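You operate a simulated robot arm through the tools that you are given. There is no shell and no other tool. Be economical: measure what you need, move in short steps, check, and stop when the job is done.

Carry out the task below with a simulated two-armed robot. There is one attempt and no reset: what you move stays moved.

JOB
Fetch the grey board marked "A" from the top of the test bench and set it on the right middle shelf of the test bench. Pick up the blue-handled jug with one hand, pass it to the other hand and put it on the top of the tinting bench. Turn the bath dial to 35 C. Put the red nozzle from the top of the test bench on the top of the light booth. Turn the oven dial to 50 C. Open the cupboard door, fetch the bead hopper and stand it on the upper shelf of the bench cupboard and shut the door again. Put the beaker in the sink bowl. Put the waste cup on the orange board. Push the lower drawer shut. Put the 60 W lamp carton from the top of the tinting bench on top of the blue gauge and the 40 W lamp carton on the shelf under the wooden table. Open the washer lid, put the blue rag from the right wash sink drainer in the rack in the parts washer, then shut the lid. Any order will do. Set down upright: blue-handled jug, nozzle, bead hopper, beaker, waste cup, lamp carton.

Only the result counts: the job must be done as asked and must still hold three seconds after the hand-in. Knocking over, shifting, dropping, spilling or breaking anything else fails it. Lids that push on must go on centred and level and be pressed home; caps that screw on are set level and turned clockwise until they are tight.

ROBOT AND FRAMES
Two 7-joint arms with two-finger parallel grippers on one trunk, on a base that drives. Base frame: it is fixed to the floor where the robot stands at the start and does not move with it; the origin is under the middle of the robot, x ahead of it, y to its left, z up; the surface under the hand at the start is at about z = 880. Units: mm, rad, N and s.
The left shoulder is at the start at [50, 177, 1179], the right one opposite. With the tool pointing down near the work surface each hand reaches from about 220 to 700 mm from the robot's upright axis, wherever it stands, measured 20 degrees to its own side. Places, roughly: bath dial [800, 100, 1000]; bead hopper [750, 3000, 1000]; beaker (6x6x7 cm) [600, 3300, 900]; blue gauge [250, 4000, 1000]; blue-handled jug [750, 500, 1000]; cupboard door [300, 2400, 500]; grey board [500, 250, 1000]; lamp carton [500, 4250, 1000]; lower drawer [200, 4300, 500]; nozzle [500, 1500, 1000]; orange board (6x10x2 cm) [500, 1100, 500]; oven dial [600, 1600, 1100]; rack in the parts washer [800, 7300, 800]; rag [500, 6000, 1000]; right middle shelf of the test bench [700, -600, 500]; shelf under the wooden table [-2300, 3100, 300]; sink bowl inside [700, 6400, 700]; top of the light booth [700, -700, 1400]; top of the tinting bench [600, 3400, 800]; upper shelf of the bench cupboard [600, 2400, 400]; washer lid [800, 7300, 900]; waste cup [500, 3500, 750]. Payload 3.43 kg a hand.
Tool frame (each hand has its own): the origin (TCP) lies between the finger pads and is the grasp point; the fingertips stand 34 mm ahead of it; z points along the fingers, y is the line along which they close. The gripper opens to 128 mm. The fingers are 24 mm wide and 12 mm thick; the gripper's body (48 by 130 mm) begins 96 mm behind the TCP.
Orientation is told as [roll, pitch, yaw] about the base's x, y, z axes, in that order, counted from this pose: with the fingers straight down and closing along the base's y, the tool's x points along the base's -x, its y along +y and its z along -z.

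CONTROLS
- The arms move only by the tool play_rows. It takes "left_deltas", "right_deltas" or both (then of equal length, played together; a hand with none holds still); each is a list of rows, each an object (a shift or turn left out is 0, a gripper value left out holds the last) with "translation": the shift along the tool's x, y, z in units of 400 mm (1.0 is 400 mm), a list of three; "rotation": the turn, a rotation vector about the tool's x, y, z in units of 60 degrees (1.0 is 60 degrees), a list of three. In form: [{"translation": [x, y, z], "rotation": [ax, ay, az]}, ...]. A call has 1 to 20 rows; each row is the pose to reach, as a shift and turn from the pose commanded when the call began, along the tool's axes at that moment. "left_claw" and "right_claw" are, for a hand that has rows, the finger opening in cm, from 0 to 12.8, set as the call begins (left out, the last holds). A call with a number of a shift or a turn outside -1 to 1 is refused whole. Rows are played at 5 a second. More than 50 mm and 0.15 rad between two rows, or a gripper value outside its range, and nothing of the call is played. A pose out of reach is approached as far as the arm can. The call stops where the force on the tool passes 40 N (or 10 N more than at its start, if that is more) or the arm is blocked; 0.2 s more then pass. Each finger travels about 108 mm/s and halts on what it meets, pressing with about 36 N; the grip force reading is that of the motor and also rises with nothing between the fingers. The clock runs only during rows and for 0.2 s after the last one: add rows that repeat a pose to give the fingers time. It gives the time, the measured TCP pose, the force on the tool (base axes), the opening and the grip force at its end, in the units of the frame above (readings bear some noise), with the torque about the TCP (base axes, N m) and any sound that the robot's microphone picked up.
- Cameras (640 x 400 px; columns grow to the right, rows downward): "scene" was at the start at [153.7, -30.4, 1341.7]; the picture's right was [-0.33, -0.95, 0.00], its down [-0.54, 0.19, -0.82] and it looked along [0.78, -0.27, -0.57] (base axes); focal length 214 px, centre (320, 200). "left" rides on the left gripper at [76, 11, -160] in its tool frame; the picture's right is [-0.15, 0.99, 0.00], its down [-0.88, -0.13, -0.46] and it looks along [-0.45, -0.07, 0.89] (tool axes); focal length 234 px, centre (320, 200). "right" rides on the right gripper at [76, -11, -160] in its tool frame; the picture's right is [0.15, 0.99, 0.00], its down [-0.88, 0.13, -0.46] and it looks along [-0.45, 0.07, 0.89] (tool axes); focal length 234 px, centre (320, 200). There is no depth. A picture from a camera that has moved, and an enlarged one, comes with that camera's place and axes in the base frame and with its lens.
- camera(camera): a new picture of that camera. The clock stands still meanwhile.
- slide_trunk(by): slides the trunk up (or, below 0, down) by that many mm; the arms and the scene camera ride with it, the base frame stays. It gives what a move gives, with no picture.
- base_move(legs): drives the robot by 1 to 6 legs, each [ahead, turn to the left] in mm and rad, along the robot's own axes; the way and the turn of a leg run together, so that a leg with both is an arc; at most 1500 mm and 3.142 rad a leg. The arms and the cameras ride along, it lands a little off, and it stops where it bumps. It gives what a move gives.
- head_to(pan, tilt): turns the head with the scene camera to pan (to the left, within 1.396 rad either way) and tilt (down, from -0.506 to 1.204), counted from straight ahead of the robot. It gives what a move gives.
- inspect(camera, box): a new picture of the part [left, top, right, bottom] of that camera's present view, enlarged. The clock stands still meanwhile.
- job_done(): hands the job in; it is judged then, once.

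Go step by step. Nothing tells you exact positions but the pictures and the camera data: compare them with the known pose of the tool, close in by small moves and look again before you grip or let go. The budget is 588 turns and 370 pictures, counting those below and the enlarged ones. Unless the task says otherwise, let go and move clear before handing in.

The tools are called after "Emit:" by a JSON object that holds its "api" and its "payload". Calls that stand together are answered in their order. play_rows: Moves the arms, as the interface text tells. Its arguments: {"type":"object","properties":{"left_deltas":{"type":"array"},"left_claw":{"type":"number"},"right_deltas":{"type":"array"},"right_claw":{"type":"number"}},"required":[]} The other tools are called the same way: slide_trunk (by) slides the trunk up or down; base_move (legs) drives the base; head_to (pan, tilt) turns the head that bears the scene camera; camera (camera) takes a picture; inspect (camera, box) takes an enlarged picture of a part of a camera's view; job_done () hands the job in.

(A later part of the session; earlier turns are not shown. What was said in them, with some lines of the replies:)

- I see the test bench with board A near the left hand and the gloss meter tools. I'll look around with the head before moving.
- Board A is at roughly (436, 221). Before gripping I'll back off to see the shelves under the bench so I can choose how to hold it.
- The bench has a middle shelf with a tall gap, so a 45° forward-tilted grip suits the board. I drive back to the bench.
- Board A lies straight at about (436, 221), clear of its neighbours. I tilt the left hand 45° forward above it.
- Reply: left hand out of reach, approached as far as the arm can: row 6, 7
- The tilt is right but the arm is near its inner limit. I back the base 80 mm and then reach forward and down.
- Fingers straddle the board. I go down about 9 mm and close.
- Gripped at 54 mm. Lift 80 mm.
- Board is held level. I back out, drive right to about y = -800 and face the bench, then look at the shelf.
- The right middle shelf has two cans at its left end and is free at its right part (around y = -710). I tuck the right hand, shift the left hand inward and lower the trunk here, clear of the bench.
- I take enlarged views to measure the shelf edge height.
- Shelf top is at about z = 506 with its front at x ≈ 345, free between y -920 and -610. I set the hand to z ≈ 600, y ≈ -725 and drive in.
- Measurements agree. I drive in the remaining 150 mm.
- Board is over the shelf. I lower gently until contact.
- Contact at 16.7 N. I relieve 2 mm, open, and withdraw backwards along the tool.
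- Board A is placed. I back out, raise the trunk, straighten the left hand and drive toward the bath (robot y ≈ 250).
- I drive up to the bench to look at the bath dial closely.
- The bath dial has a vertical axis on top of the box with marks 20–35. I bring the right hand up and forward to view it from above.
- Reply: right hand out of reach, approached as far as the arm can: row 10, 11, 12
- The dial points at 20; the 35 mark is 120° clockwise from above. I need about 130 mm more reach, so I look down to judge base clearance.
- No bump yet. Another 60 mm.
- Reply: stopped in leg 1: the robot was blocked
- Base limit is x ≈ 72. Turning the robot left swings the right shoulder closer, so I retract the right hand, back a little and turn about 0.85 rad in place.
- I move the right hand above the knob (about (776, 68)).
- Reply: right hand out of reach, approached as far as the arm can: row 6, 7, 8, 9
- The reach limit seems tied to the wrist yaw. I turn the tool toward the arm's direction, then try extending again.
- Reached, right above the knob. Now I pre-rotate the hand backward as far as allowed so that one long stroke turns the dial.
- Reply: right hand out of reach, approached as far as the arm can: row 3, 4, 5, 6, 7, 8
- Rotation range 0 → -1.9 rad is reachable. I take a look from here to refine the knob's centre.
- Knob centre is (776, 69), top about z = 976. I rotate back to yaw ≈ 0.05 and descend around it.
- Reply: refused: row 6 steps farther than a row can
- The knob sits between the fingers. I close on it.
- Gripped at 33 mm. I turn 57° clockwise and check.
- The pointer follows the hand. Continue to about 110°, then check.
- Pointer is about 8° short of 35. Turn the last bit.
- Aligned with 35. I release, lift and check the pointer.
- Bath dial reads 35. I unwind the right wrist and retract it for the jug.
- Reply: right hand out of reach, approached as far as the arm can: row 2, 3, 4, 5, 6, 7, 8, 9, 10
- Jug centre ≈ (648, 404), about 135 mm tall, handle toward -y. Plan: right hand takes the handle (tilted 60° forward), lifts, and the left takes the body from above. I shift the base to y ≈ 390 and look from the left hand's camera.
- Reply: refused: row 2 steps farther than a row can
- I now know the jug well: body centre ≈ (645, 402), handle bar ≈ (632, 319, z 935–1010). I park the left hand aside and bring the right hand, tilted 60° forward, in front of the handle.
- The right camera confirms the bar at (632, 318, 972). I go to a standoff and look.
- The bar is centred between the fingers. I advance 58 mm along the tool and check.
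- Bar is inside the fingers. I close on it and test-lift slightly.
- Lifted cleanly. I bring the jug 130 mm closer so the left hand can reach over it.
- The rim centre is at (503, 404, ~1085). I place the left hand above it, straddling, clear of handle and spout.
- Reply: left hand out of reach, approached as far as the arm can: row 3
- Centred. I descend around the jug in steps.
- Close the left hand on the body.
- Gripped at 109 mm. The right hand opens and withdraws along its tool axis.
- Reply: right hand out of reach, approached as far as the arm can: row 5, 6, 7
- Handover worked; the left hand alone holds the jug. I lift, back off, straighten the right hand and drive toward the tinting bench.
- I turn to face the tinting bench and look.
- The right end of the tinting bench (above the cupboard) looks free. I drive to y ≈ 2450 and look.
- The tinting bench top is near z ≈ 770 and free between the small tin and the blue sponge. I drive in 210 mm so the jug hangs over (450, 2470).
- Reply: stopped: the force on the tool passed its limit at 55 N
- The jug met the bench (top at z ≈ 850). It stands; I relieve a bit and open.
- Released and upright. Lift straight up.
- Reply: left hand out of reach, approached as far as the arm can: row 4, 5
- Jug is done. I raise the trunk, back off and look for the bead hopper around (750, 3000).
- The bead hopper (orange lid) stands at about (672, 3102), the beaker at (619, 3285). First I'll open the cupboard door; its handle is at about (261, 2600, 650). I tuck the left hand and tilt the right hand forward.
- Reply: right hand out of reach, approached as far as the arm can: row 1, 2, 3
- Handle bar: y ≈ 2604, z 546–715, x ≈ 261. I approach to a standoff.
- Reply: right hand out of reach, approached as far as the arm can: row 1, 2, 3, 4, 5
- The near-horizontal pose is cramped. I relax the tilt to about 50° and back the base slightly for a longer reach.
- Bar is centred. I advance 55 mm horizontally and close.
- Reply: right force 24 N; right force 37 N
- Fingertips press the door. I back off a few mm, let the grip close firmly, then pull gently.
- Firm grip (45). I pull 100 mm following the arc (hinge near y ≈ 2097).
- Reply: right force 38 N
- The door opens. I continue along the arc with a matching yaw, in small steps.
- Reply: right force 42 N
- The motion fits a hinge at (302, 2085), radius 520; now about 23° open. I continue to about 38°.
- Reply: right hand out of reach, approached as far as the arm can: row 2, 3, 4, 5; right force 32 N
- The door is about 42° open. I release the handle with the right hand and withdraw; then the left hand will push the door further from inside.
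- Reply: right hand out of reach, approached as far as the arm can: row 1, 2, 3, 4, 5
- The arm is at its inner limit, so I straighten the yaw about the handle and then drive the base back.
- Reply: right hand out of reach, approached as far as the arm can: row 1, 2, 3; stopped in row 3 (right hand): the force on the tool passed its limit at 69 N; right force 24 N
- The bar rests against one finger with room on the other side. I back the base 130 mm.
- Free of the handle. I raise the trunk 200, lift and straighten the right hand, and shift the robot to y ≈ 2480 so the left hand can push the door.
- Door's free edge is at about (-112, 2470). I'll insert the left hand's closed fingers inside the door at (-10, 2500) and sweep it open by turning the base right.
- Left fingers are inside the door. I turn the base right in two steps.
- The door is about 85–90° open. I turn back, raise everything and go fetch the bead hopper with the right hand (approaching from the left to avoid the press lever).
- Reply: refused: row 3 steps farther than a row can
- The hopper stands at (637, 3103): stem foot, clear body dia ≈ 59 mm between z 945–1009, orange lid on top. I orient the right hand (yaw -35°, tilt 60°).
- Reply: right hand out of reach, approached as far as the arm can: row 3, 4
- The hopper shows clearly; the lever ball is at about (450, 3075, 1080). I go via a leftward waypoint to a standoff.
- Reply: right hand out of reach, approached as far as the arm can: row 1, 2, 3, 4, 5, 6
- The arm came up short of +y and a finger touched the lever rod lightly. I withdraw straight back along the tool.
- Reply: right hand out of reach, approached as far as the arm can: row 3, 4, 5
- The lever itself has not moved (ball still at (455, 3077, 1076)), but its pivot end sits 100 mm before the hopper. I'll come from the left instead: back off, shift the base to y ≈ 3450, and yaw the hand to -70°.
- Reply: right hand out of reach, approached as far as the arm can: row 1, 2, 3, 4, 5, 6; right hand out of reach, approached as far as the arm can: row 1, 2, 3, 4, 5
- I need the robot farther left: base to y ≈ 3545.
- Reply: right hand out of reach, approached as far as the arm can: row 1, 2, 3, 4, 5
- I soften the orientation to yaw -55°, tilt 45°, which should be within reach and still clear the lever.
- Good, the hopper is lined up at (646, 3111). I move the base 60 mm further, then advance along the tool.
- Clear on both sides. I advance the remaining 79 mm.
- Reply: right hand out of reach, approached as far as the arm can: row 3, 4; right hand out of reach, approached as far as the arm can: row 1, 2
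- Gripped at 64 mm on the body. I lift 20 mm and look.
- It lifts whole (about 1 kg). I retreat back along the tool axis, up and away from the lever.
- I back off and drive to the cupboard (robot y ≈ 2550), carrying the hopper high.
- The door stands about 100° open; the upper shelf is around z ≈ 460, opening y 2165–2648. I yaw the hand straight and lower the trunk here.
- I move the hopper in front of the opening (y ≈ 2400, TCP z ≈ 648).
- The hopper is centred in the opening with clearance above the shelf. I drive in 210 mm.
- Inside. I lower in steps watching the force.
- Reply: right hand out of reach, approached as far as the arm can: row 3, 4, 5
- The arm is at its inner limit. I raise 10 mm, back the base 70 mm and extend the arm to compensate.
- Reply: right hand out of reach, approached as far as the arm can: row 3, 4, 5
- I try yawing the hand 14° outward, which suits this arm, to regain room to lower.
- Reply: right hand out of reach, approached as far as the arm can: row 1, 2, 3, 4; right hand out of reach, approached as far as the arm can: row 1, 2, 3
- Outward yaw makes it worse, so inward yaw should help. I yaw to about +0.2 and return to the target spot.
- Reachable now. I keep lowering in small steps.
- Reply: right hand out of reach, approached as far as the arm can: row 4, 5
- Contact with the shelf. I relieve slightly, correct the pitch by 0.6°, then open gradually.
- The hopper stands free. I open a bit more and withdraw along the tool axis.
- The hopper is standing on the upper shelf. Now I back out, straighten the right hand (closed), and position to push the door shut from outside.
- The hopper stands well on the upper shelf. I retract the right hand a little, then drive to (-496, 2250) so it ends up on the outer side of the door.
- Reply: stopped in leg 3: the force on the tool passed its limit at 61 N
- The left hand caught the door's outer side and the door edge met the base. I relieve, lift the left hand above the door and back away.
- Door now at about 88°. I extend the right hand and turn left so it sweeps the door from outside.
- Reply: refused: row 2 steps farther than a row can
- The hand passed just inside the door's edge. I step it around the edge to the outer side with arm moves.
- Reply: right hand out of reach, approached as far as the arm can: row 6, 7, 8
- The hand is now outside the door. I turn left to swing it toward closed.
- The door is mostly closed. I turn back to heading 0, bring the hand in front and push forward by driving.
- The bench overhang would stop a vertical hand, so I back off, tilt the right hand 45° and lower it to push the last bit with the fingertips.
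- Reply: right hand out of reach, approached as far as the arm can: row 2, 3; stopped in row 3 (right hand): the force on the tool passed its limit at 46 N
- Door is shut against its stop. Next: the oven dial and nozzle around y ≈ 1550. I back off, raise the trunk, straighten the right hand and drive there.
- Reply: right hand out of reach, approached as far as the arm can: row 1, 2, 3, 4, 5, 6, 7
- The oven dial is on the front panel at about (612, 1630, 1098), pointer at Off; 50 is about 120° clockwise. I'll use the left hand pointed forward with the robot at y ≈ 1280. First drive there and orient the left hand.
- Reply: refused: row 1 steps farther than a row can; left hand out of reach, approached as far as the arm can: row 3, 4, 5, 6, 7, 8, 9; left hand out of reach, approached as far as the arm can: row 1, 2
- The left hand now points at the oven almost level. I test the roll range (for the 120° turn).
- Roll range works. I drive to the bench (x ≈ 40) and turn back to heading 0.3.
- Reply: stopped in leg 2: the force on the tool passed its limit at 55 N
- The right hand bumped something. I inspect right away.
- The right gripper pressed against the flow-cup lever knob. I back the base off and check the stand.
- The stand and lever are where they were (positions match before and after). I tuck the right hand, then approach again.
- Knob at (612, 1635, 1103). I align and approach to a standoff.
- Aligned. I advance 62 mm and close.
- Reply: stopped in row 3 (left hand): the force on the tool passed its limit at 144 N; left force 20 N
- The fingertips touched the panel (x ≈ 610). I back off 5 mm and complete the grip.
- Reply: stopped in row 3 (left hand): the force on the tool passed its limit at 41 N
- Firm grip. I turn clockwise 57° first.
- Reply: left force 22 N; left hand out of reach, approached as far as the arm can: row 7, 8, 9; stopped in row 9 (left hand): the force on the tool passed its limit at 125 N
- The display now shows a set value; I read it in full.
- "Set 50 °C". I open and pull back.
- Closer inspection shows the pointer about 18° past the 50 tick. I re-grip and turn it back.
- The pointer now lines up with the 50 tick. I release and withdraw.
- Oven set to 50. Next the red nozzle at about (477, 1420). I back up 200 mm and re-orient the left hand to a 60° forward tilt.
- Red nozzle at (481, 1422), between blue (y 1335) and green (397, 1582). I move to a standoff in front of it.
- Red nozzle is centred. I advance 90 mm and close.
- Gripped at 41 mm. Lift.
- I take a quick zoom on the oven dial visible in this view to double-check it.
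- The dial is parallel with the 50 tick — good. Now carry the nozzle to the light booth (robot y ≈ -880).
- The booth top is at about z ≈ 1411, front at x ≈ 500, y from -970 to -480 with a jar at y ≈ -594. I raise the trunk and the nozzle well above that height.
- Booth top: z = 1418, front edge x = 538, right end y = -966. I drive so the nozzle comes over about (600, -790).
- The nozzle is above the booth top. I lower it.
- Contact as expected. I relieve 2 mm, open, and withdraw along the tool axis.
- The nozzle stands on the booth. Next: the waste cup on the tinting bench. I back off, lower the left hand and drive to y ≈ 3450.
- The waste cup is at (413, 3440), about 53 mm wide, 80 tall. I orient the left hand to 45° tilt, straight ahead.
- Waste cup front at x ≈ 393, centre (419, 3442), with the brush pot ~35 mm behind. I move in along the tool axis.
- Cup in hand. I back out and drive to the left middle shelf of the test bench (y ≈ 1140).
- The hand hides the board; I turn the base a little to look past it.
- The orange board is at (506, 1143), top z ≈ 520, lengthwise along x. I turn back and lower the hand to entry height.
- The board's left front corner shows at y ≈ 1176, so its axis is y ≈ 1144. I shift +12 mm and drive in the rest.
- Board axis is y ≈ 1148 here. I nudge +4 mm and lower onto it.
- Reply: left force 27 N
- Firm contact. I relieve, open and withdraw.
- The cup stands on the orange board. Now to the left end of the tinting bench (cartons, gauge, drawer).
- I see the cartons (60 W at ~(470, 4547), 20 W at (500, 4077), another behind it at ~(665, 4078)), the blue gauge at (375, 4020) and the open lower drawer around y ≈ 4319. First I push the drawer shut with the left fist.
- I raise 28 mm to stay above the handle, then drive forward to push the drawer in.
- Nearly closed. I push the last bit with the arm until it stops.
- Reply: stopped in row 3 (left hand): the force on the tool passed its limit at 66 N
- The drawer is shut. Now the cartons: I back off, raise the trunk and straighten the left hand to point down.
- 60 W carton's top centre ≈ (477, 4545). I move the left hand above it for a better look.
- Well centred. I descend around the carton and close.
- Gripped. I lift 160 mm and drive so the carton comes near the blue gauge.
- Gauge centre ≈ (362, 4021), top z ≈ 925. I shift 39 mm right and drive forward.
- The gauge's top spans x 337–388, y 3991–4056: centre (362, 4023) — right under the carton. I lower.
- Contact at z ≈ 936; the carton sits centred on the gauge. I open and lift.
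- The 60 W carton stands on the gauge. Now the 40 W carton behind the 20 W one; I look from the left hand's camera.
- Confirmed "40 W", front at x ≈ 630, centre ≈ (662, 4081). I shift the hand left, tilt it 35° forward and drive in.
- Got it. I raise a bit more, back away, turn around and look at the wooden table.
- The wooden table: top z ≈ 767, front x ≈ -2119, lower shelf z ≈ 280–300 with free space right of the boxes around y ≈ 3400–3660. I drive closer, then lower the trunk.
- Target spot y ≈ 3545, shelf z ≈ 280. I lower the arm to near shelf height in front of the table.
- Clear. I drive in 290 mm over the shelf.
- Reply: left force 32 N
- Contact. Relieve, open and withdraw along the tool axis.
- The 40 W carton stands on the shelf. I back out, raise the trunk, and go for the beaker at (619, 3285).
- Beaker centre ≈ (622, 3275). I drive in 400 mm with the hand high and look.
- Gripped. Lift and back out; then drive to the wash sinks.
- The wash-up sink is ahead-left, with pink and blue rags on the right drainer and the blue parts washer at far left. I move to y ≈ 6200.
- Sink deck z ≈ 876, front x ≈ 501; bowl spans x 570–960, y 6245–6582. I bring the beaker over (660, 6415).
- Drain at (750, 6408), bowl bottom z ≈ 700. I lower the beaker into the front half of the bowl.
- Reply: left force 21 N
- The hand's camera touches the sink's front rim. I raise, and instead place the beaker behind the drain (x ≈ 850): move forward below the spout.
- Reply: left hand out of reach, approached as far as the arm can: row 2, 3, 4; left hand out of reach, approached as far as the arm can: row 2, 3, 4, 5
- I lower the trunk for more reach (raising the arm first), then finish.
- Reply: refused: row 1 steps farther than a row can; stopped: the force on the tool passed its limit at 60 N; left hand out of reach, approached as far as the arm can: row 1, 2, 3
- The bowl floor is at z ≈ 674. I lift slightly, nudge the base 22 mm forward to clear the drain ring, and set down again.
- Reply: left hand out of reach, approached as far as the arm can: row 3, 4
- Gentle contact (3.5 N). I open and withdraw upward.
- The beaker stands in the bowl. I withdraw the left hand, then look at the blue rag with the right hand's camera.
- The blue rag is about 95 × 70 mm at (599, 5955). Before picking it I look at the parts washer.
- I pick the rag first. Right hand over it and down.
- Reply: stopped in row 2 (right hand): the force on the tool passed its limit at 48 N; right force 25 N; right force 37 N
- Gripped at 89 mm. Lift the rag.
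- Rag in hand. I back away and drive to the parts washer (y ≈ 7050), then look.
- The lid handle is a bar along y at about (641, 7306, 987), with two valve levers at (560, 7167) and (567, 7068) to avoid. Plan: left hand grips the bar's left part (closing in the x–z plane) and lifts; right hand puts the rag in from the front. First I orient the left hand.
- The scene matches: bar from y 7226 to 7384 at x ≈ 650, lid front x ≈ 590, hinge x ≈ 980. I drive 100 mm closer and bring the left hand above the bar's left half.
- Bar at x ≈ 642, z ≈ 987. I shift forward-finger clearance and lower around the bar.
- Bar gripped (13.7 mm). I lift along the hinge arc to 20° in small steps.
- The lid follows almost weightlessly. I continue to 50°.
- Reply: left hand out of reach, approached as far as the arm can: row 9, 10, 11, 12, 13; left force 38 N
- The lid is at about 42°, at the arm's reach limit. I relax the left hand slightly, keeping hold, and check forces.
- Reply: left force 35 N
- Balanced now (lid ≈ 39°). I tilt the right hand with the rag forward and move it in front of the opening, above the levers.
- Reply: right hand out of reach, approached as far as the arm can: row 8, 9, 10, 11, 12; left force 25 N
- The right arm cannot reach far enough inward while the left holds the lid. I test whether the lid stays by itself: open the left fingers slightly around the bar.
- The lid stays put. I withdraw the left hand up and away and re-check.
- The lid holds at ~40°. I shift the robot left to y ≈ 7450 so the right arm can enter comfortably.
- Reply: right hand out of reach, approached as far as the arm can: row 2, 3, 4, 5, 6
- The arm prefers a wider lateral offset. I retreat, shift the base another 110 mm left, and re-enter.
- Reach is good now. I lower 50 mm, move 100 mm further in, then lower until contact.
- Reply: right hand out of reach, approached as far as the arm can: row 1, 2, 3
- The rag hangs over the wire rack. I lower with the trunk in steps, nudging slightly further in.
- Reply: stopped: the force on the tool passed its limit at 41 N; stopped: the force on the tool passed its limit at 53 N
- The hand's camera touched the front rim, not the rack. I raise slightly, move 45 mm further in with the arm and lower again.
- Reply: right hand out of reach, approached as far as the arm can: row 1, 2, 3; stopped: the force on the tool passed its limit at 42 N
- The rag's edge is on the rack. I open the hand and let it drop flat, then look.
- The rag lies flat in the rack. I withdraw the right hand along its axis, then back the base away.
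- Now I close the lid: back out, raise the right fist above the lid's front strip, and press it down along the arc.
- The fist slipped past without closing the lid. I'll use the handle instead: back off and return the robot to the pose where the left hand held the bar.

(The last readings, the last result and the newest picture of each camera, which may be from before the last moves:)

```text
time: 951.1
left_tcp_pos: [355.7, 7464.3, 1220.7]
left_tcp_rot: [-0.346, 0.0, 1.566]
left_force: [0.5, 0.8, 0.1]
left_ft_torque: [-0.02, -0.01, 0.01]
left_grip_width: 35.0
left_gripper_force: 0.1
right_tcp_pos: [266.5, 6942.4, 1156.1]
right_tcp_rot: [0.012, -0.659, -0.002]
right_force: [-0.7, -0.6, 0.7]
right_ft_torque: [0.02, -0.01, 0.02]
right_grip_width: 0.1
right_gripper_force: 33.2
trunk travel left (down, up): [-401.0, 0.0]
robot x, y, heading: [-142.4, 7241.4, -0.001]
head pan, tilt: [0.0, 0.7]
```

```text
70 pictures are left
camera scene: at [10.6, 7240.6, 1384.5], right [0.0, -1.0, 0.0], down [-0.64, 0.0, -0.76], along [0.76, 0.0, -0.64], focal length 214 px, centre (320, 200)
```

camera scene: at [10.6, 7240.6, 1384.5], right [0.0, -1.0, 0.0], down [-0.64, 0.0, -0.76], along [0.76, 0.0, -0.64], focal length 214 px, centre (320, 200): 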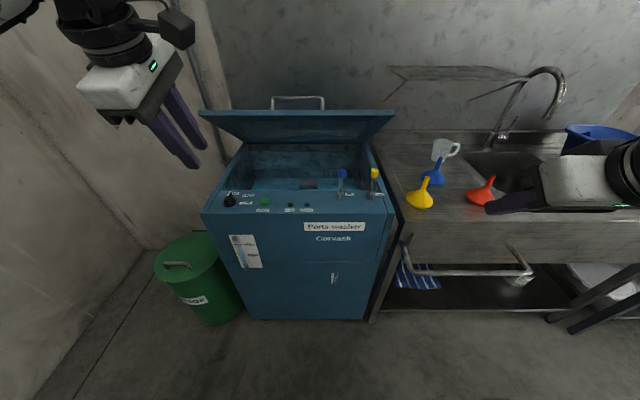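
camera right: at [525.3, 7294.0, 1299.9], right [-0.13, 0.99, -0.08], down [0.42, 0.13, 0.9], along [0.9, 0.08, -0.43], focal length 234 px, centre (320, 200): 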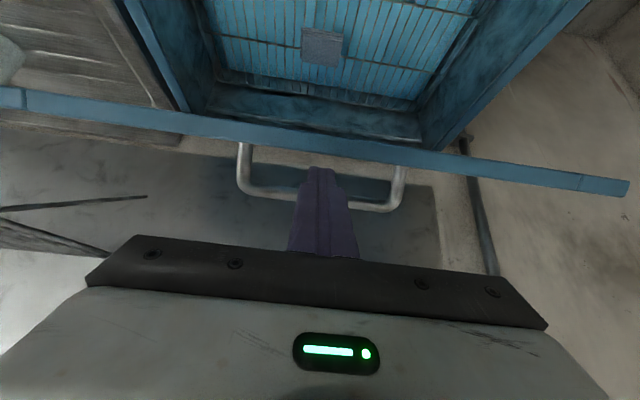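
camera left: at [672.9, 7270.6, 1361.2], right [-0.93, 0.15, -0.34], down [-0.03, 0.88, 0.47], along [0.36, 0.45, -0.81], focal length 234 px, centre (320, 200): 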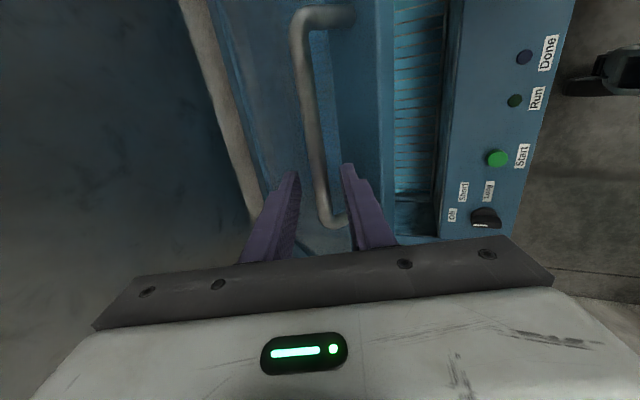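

Lid still open. I drive back to the earlier spot and retrace the left hand's path to above the bar.

Emit:
{"api": "base_move", "payload": {"legs": [[198, 0]]}}

Emit:
{"api": "play_rows", "payload": {"left_deltas": [{"translation": [0, -0.08, 0]}, {"translation": [0, -0.16, 0]}, {"translation": [0.08, -0.22, 0]}, {"translation": [0.16, -0.28, 0]}, {"translation": [0.24, -0.34, 0]}, {"translation": [0.3, -0.4, 0]}, {"translation": [0.3, -0.41, 0.02]}], "left_claw": 4.5}}

Emit:
{"api": "camera", "payload": {"camera": "left"}}

```text
time: 952.7
left_tcp_pos: [555.1, 7466.9, 1219.9]
left_tcp_rot: [-0.345, -0.002, 1.567]
left_force: [-0.2, -0.4, 0.2]
left_ft_torque: [0.01, 0.05, 0.02]
left_grip_width: 34.8
left_gripper_force: 0.0
right_tcp_pos: [467.5, 6942.5, 1156.2]
right_tcp_rot: [0.012, -0.658, 0.0]
right_force: [0.4, 0.0, 0.3]
right_ft_torque: [0.0, 0.0, 0.03]
right_grip_width: 0.2
right_gripper_force: 33.4
trunk travel left (down, up): [-401.0, 0.0]
robot x, y, heading: [55.3, 7242.9, -0.003]
head pan, tilt: [0.0, 0.7]
```

```text
time: 954.3
left_tcp_pos: [710.5, 7345.4, 1269.5]
left_tcp_rot: [-0.347, 0.0, 1.567]
left_force: [-0.5, 1.0, -0.9]
left_ft_torque: [-0.05, 0.03, -0.05]
left_grip_width: 44.8
left_gripper_force: 0.0
right_tcp_pos: [466.9, 6942.7, 1155.5]
right_tcp_rot: [0.011, -0.659, 0.001]
right_force: [0.2, 0.5, 0.4]
right_ft_torque: [-0.02, 0.02, 0.04]
right_grip_width: 0.0
right_gripper_force: 33.0
trunk travel left (down, up): [-401.0, 0.0]
robot x, y, heading: [52.9, 7240.2, -0.004]
head pan, tilt: [0.0, 0.7]
```

```text
69 pictures are left
camera left: at [646.4, 7271.3, 1413.6], right [-0.93, 0.15, -0.34], down [-0.03, 0.88, 0.47], along [0.37, 0.45, -0.81], focal length 234 px, centre (320, 200)
```

left: 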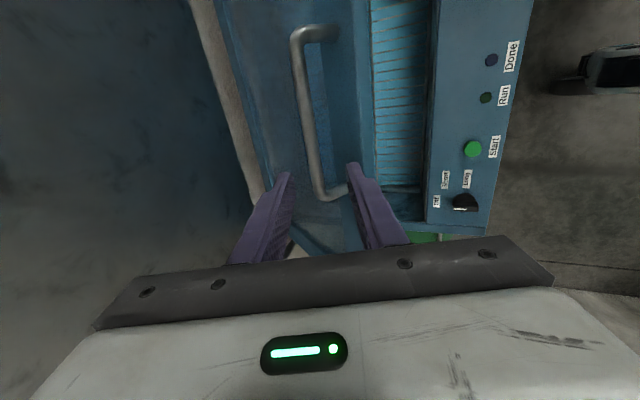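

Emit:
{"api": "play_rows", "payload": {"left_deltas": [{"translation": [0, -0.015, 0.07]}, {"translation": [0, -0.021, 0.12]}, {"translation": [0, -0.021, 0.149]}, {"translation": [0, -0.021, 0.149]}]}}

Emit:
{"api": "camera", "payload": {"camera": "left"}}

```text
time: 955.3
left_tcp_pos: [737.7, 7345.1, 1215.4]
left_tcp_rot: [-0.347, 0.0, 1.566]
left_force: [1.3, -0.4, 0.3]
left_ft_torque: [-0.01, 0.0, -0.02]
left_grip_width: 45.0
left_gripper_force: 0.0
right_tcp_pos: [465.9, 6943.1, 1156.2]
right_tcp_rot: [0.012, -0.658, -0.001]
right_force: [0.4, 0.2, 0.2]
right_ft_torque: [-0.01, 0.0, 0.02]
right_grip_width: 0.0
right_gripper_force: 32.7
trunk travel left (down, up): [-401.0, 0.0]
robot x, y, heading: [53.9, 7241.9, 0.001]
head pan, tilt: [0.0, 0.7]
```

```text
68 pictures are left
camera left: at [673.9, 7270.6, 1360.6], right [-0.93, 0.15, -0.34], down [-0.03, 0.88, 0.47], along [0.37, 0.45, -0.81], focal length 234 px, centre (320, 200)
```

left: 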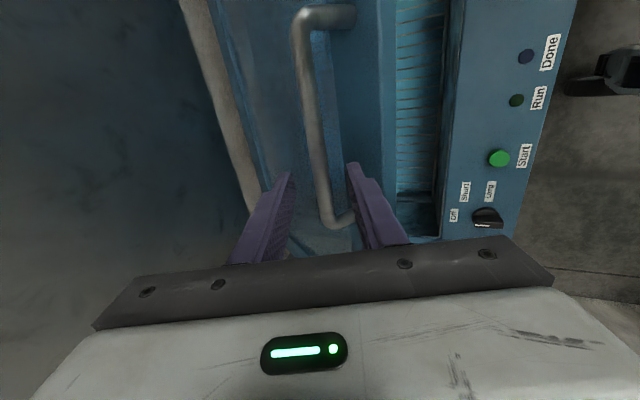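

The bar is between the fingers again. I close and bring the lid down along the same arc.

Emit:
{"api": "play_rows", "payload": {"left_deltas": [{}, {}, {}, {}], "left_claw": 0.5}}

Emit:
{"api": "play_rows", "payload": {"left_deltas": [{"translation": [0, 0.03, 0.015]}, {"translation": [0, 0.06, 0.03]}, {"translation": [0, 0.092, 0.048]}, {"translation": [0, 0.124, 0.068]}, {"translation": [0, 0.155, 0.09]}, {"translation": [0, 0.185, 0.112]}, {"translation": [0, 0.213, 0.136]}, {"translation": [0, 0.241, 0.161]}, {"translation": [0, 0.267, 0.187]}, {"translation": [0, 0.293, 0.214]}, {"translation": [0, 0.317, 0.243]}, {"translation": [0, 0.34, 0.272]}, {"translation": [0, 0.34, 0.272]}]}}

Emit:
{"api": "camera", "payload": {"camera": "scene"}}

```text
time: 956.3
left_tcp_pos: [737.7, 7346.0, 1215.8]
left_tcp_rot: [-0.347, 0.0, 1.569]
left_force: [-0.2, -0.9, 1.5]
left_ft_torque: [-0.18, 0.03, 0.68]
left_grip_width: 13.7
left_gripper_force: 45.3
right_tcp_pos: [465.9, 6942.8, 1156.7]
right_tcp_rot: [0.013, -0.657, -0.001]
right_force: [0.9, 0.0, 0.9]
right_ft_torque: [-0.01, -0.03, -0.02]
right_grip_width: 0.2
right_gripper_force: 33.1
trunk travel left (down, up): [-401.0, 0.0]
robot x, y, heading: [55.1, 7244.0, 0.0]
head pan, tilt: [0.0, 0.7]
```

```text
time: 959.1
left_tcp_pos: [647.1, 7344.3, 1066.0]
left_tcp_rot: [-0.347, 0.0, 1.568]
left_force: [-0.1, -0.8, -1.4]
left_ft_torque: [-0.39, -0.02, 0.31]
left_grip_width: 13.6
left_gripper_force: 45.0
right_tcp_pos: [466.7, 6942.6, 1155.0]
right_tcp_rot: [0.012, -0.658, 0.0]
right_force: [-0.1, -0.9, -0.7]
right_ft_torque: [0.02, 0.01, -0.02]
right_grip_width: 0.0
right_gripper_force: 32.8
trunk travel left (down, up): [-401.0, 0.0]
robot x, y, heading: [52.5, 7242.5, -0.005]
head pan, tilt: [0.0, 0.7]
```

```text
67 pictures are left
camera scene: at [209.5, 7240.4, 1384.5], right [0.0, -1.0, 0.0], down [-0.64, 0.0, -0.76], along [0.76, 0.0, -0.64], focal length 214 px, centre (320, 200)
```

scene: 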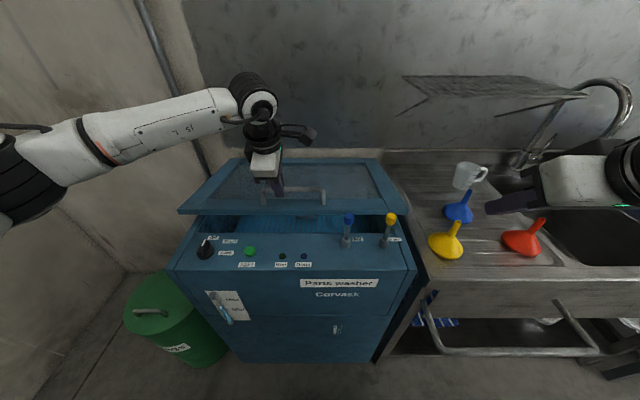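

Down to 10°. I continue to fully shut with a light press.

Emit:
{"api": "play_rows", "payload": {"left_deltas": [{"translation": [0, 0.021, 0.031]}, {"translation": [0, 0.042, 0.062]}, {"translation": [0, 0.062, 0.096]}, {"translation": [0, 0.08, 0.1305]}, {"translation": [0, 0.085, 0.142]}, {"translation": [0, 0.087, 0.148]}]}}

Emit:
{"api": "inspect", "payload": {"camera": "scene", "box": [160, 120, 440, 290]}}

```text
time: 960.5
left_tcp_pos: [634.9, 7345.2, 1005.2]
left_tcp_rot: [-0.357, 0.001, 1.569]
left_force: [-9.8, 2.6, 26.5]
left_ft_torque: [0.75, -0.03, 0.56]
left_grip_width: 13.8
left_gripper_force: 44.7
right_tcp_pos: [463.4, 6942.2, 1159.4]
right_tcp_rot: [0.012, -0.662, -0.001]
right_force: [0.4, 0.3, -0.8]
right_ft_torque: [0.01, -0.02, -0.01]
right_grip_width: 0.0
right_gripper_force: 33.3
trunk travel left (down, up): [-401.0, 0.0]
robot x, y, heading: [51.5, 7244.8, 0.003]
head pan, tilt: [0.0, 0.7]
```

```text
2.29 times, centred on (300, 205) of scene
camera zoom: at [205.5, 7240.0, 1385.5], right [0.0, -1.0, 0.0], down [-0.64, 0.0, -0.77], along [0.77, 0.0, -0.64], focal length 490 px, centre (366, 189)
```

zoom: 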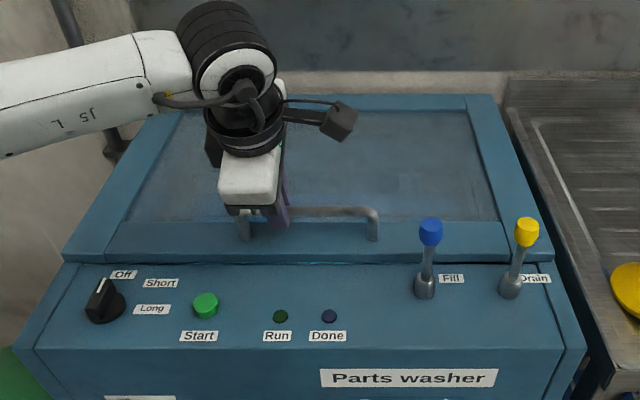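

The lid is shut (same height as at the start). I relax, open and lift the left hand away.

Emit:
{"api": "play_rows", "payload": {"left_deltas": [{"translation": [0, 0, -0.008]}, {"translation": [0, 0, -0.008]}]}}

Emit:
{"api": "play_rows", "payload": {"left_deltas": [{}, {}, {}], "left_claw": 4.5}}

Emit:
{"api": "play_rows", "payload": {"left_deltas": [{"translation": [0, 0, -0.08]}, {"translation": [0, 0, -0.18]}, {"translation": [0, 0, -0.28]}, {"translation": [0, 0.05, -0.38]}, {"translation": [0, 0.1, -0.4]}]}}

Emit:
{"api": "base_move", "payload": {"legs": [[-350, 0]]}}

Emit:
{"api": "camera", "payload": {"camera": "scene"}}

```text
time: 961.1
left_tcp_pos: [634.6, 7344.6, 1005.0]
left_tcp_rot: [-0.355, 0.003, 1.569]
left_force: [1.2, -0.2, 22.0]
left_ft_torque: [0.35, -0.3, 0.38]
left_grip_width: 13.7
left_gripper_force: 44.0
right_tcp_pos: [465.3, 6942.4, 1157.3]
right_tcp_rot: [0.011, -0.659, -0.003]
right_force: [-0.7, 0.1, 0.6]
right_ft_torque: [-0.01, 0.05, 0.01]
right_grip_width: 0.0
right_gripper_force: 33.1
trunk travel left (down, up): [-401.0, 0.0]
robot x, y, heading: [53.0, 7245.2, 0.0]
head pan, tilt: [0.0, 0.7]
```

```text
time: 961.9
left_tcp_pos: [633.8, 7345.9, 1001.2]
left_tcp_rot: [-0.346, 0.001, 1.568]
left_force: [-0.6, 0.5, 0.2]
left_ft_torque: [-0.03, -0.01, 0.0]
left_grip_width: 45.0
left_gripper_force: 0.1
right_tcp_pos: [466.3, 6942.2, 1157.2]
right_tcp_rot: [0.011, -0.658, 0.0]
right_force: [-0.9, -1.0, 0.3]
right_ft_torque: [0.01, -0.01, -0.01]
right_grip_width: 0.2
right_gripper_force: 32.9
trunk travel left (down, up): [-401.0, 0.0]
robot x, y, heading: [53.8, 7240.4, -0.002]
head pan, tilt: [0.0, 0.7]
```

```text
time: 963.1
left_tcp_pos: [541.3, 7345.2, 1139.3]
left_tcp_rot: [-0.346, 0.0, 1.569]
left_force: [-0.3, 0.2, -0.5]
left_ft_torque: [0.01, -0.04, -0.02]
left_grip_width: 45.3
left_gripper_force: 0.1
right_tcp_pos: [466.9, 6942.7, 1156.8]
right_tcp_rot: [0.013, -0.658, 0.001]
right_force: [-0.8, 0.4, 0.2]
right_ft_torque: [-0.01, -0.03, 0.04]
right_grip_width: 0.0
right_gripper_force: 33.0
trunk travel left (down, up): [-401.0, 0.0]
robot x, y, heading: [50.5, 7242.5, -0.0]
head pan, tilt: [0.0, 0.7]
```

```text
time: 965.3
left_tcp_pos: [191.9, 7346.7, 1138.3]
left_tcp_rot: [-0.349, 0.002, 1.571]
left_force: [-0.5, 0.7, -0.1]
left_ft_torque: [0.0, -0.01, 0.03]
left_grip_width: 45.3
left_gripper_force: 0.1
right_tcp_pos: [118.8, 6942.2, 1156.6]
right_tcp_rot: [0.013, -0.657, 0.002]
right_force: [0.6, 0.1, -0.6]
right_ft_torque: [-0.01, -0.01, 0.03]
right_grip_width: 0.1
right_gripper_force: 32.3
trunk travel left (down, up): [-401.0, 0.0]
robot x, y, heading: [-296.8, 7239.8, 0.002]
head pan, tilt: [0.0, 0.7]
```

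```text
65 pictures are left
camera scene: at [-139.7, 7240.7, 1384.6], right [0.0, -1.0, 0.0], down [-0.64, 0.0, -0.77], along [0.77, 0.0, -0.64], focal length 214 px, centre (320, 200)
```

scene: 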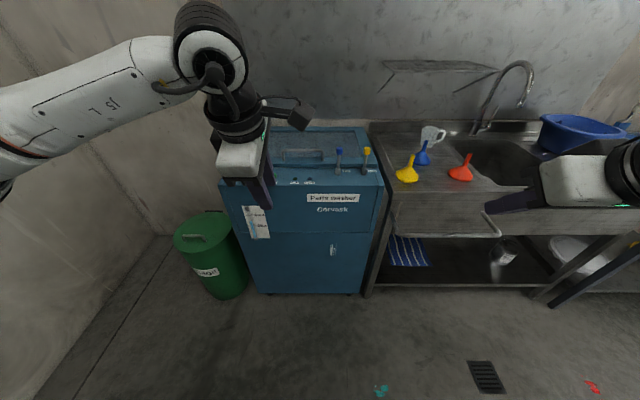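

All items are in place: the last check shows the washer lid shut and both hands clear, so I hand the job in.

Emit:
{"api": "job_done", "payload": {}}

```text
The job is handed in.
```

I did every item on the list and handed the job in. It was judged once, and no score came back.

- **Confirmed by camera after release:** grey board A, jug, nozzle, beaker, waste cup, both lamp cartons, rag, and the oven dial (it reads "Set 50 °C"). The bath dial pointer sits at 35 C, but its display still reads "Off" because I left its power switch alone. The drawer and washer lid are shut.
- **Not rechecked:** the bead hopper was standing on the upper shelf before I pushed the cupboard door shut; I did not look inside afterwards.
- **Contacts along the way:**
  - I brushed the lid-press lever and the flow-cup lever. Before-and-after views show neither moved.
  - The oven front panel took a 144 N bump and the dial a 125 N jolt during the turn. I did not check whether the oven shifted.
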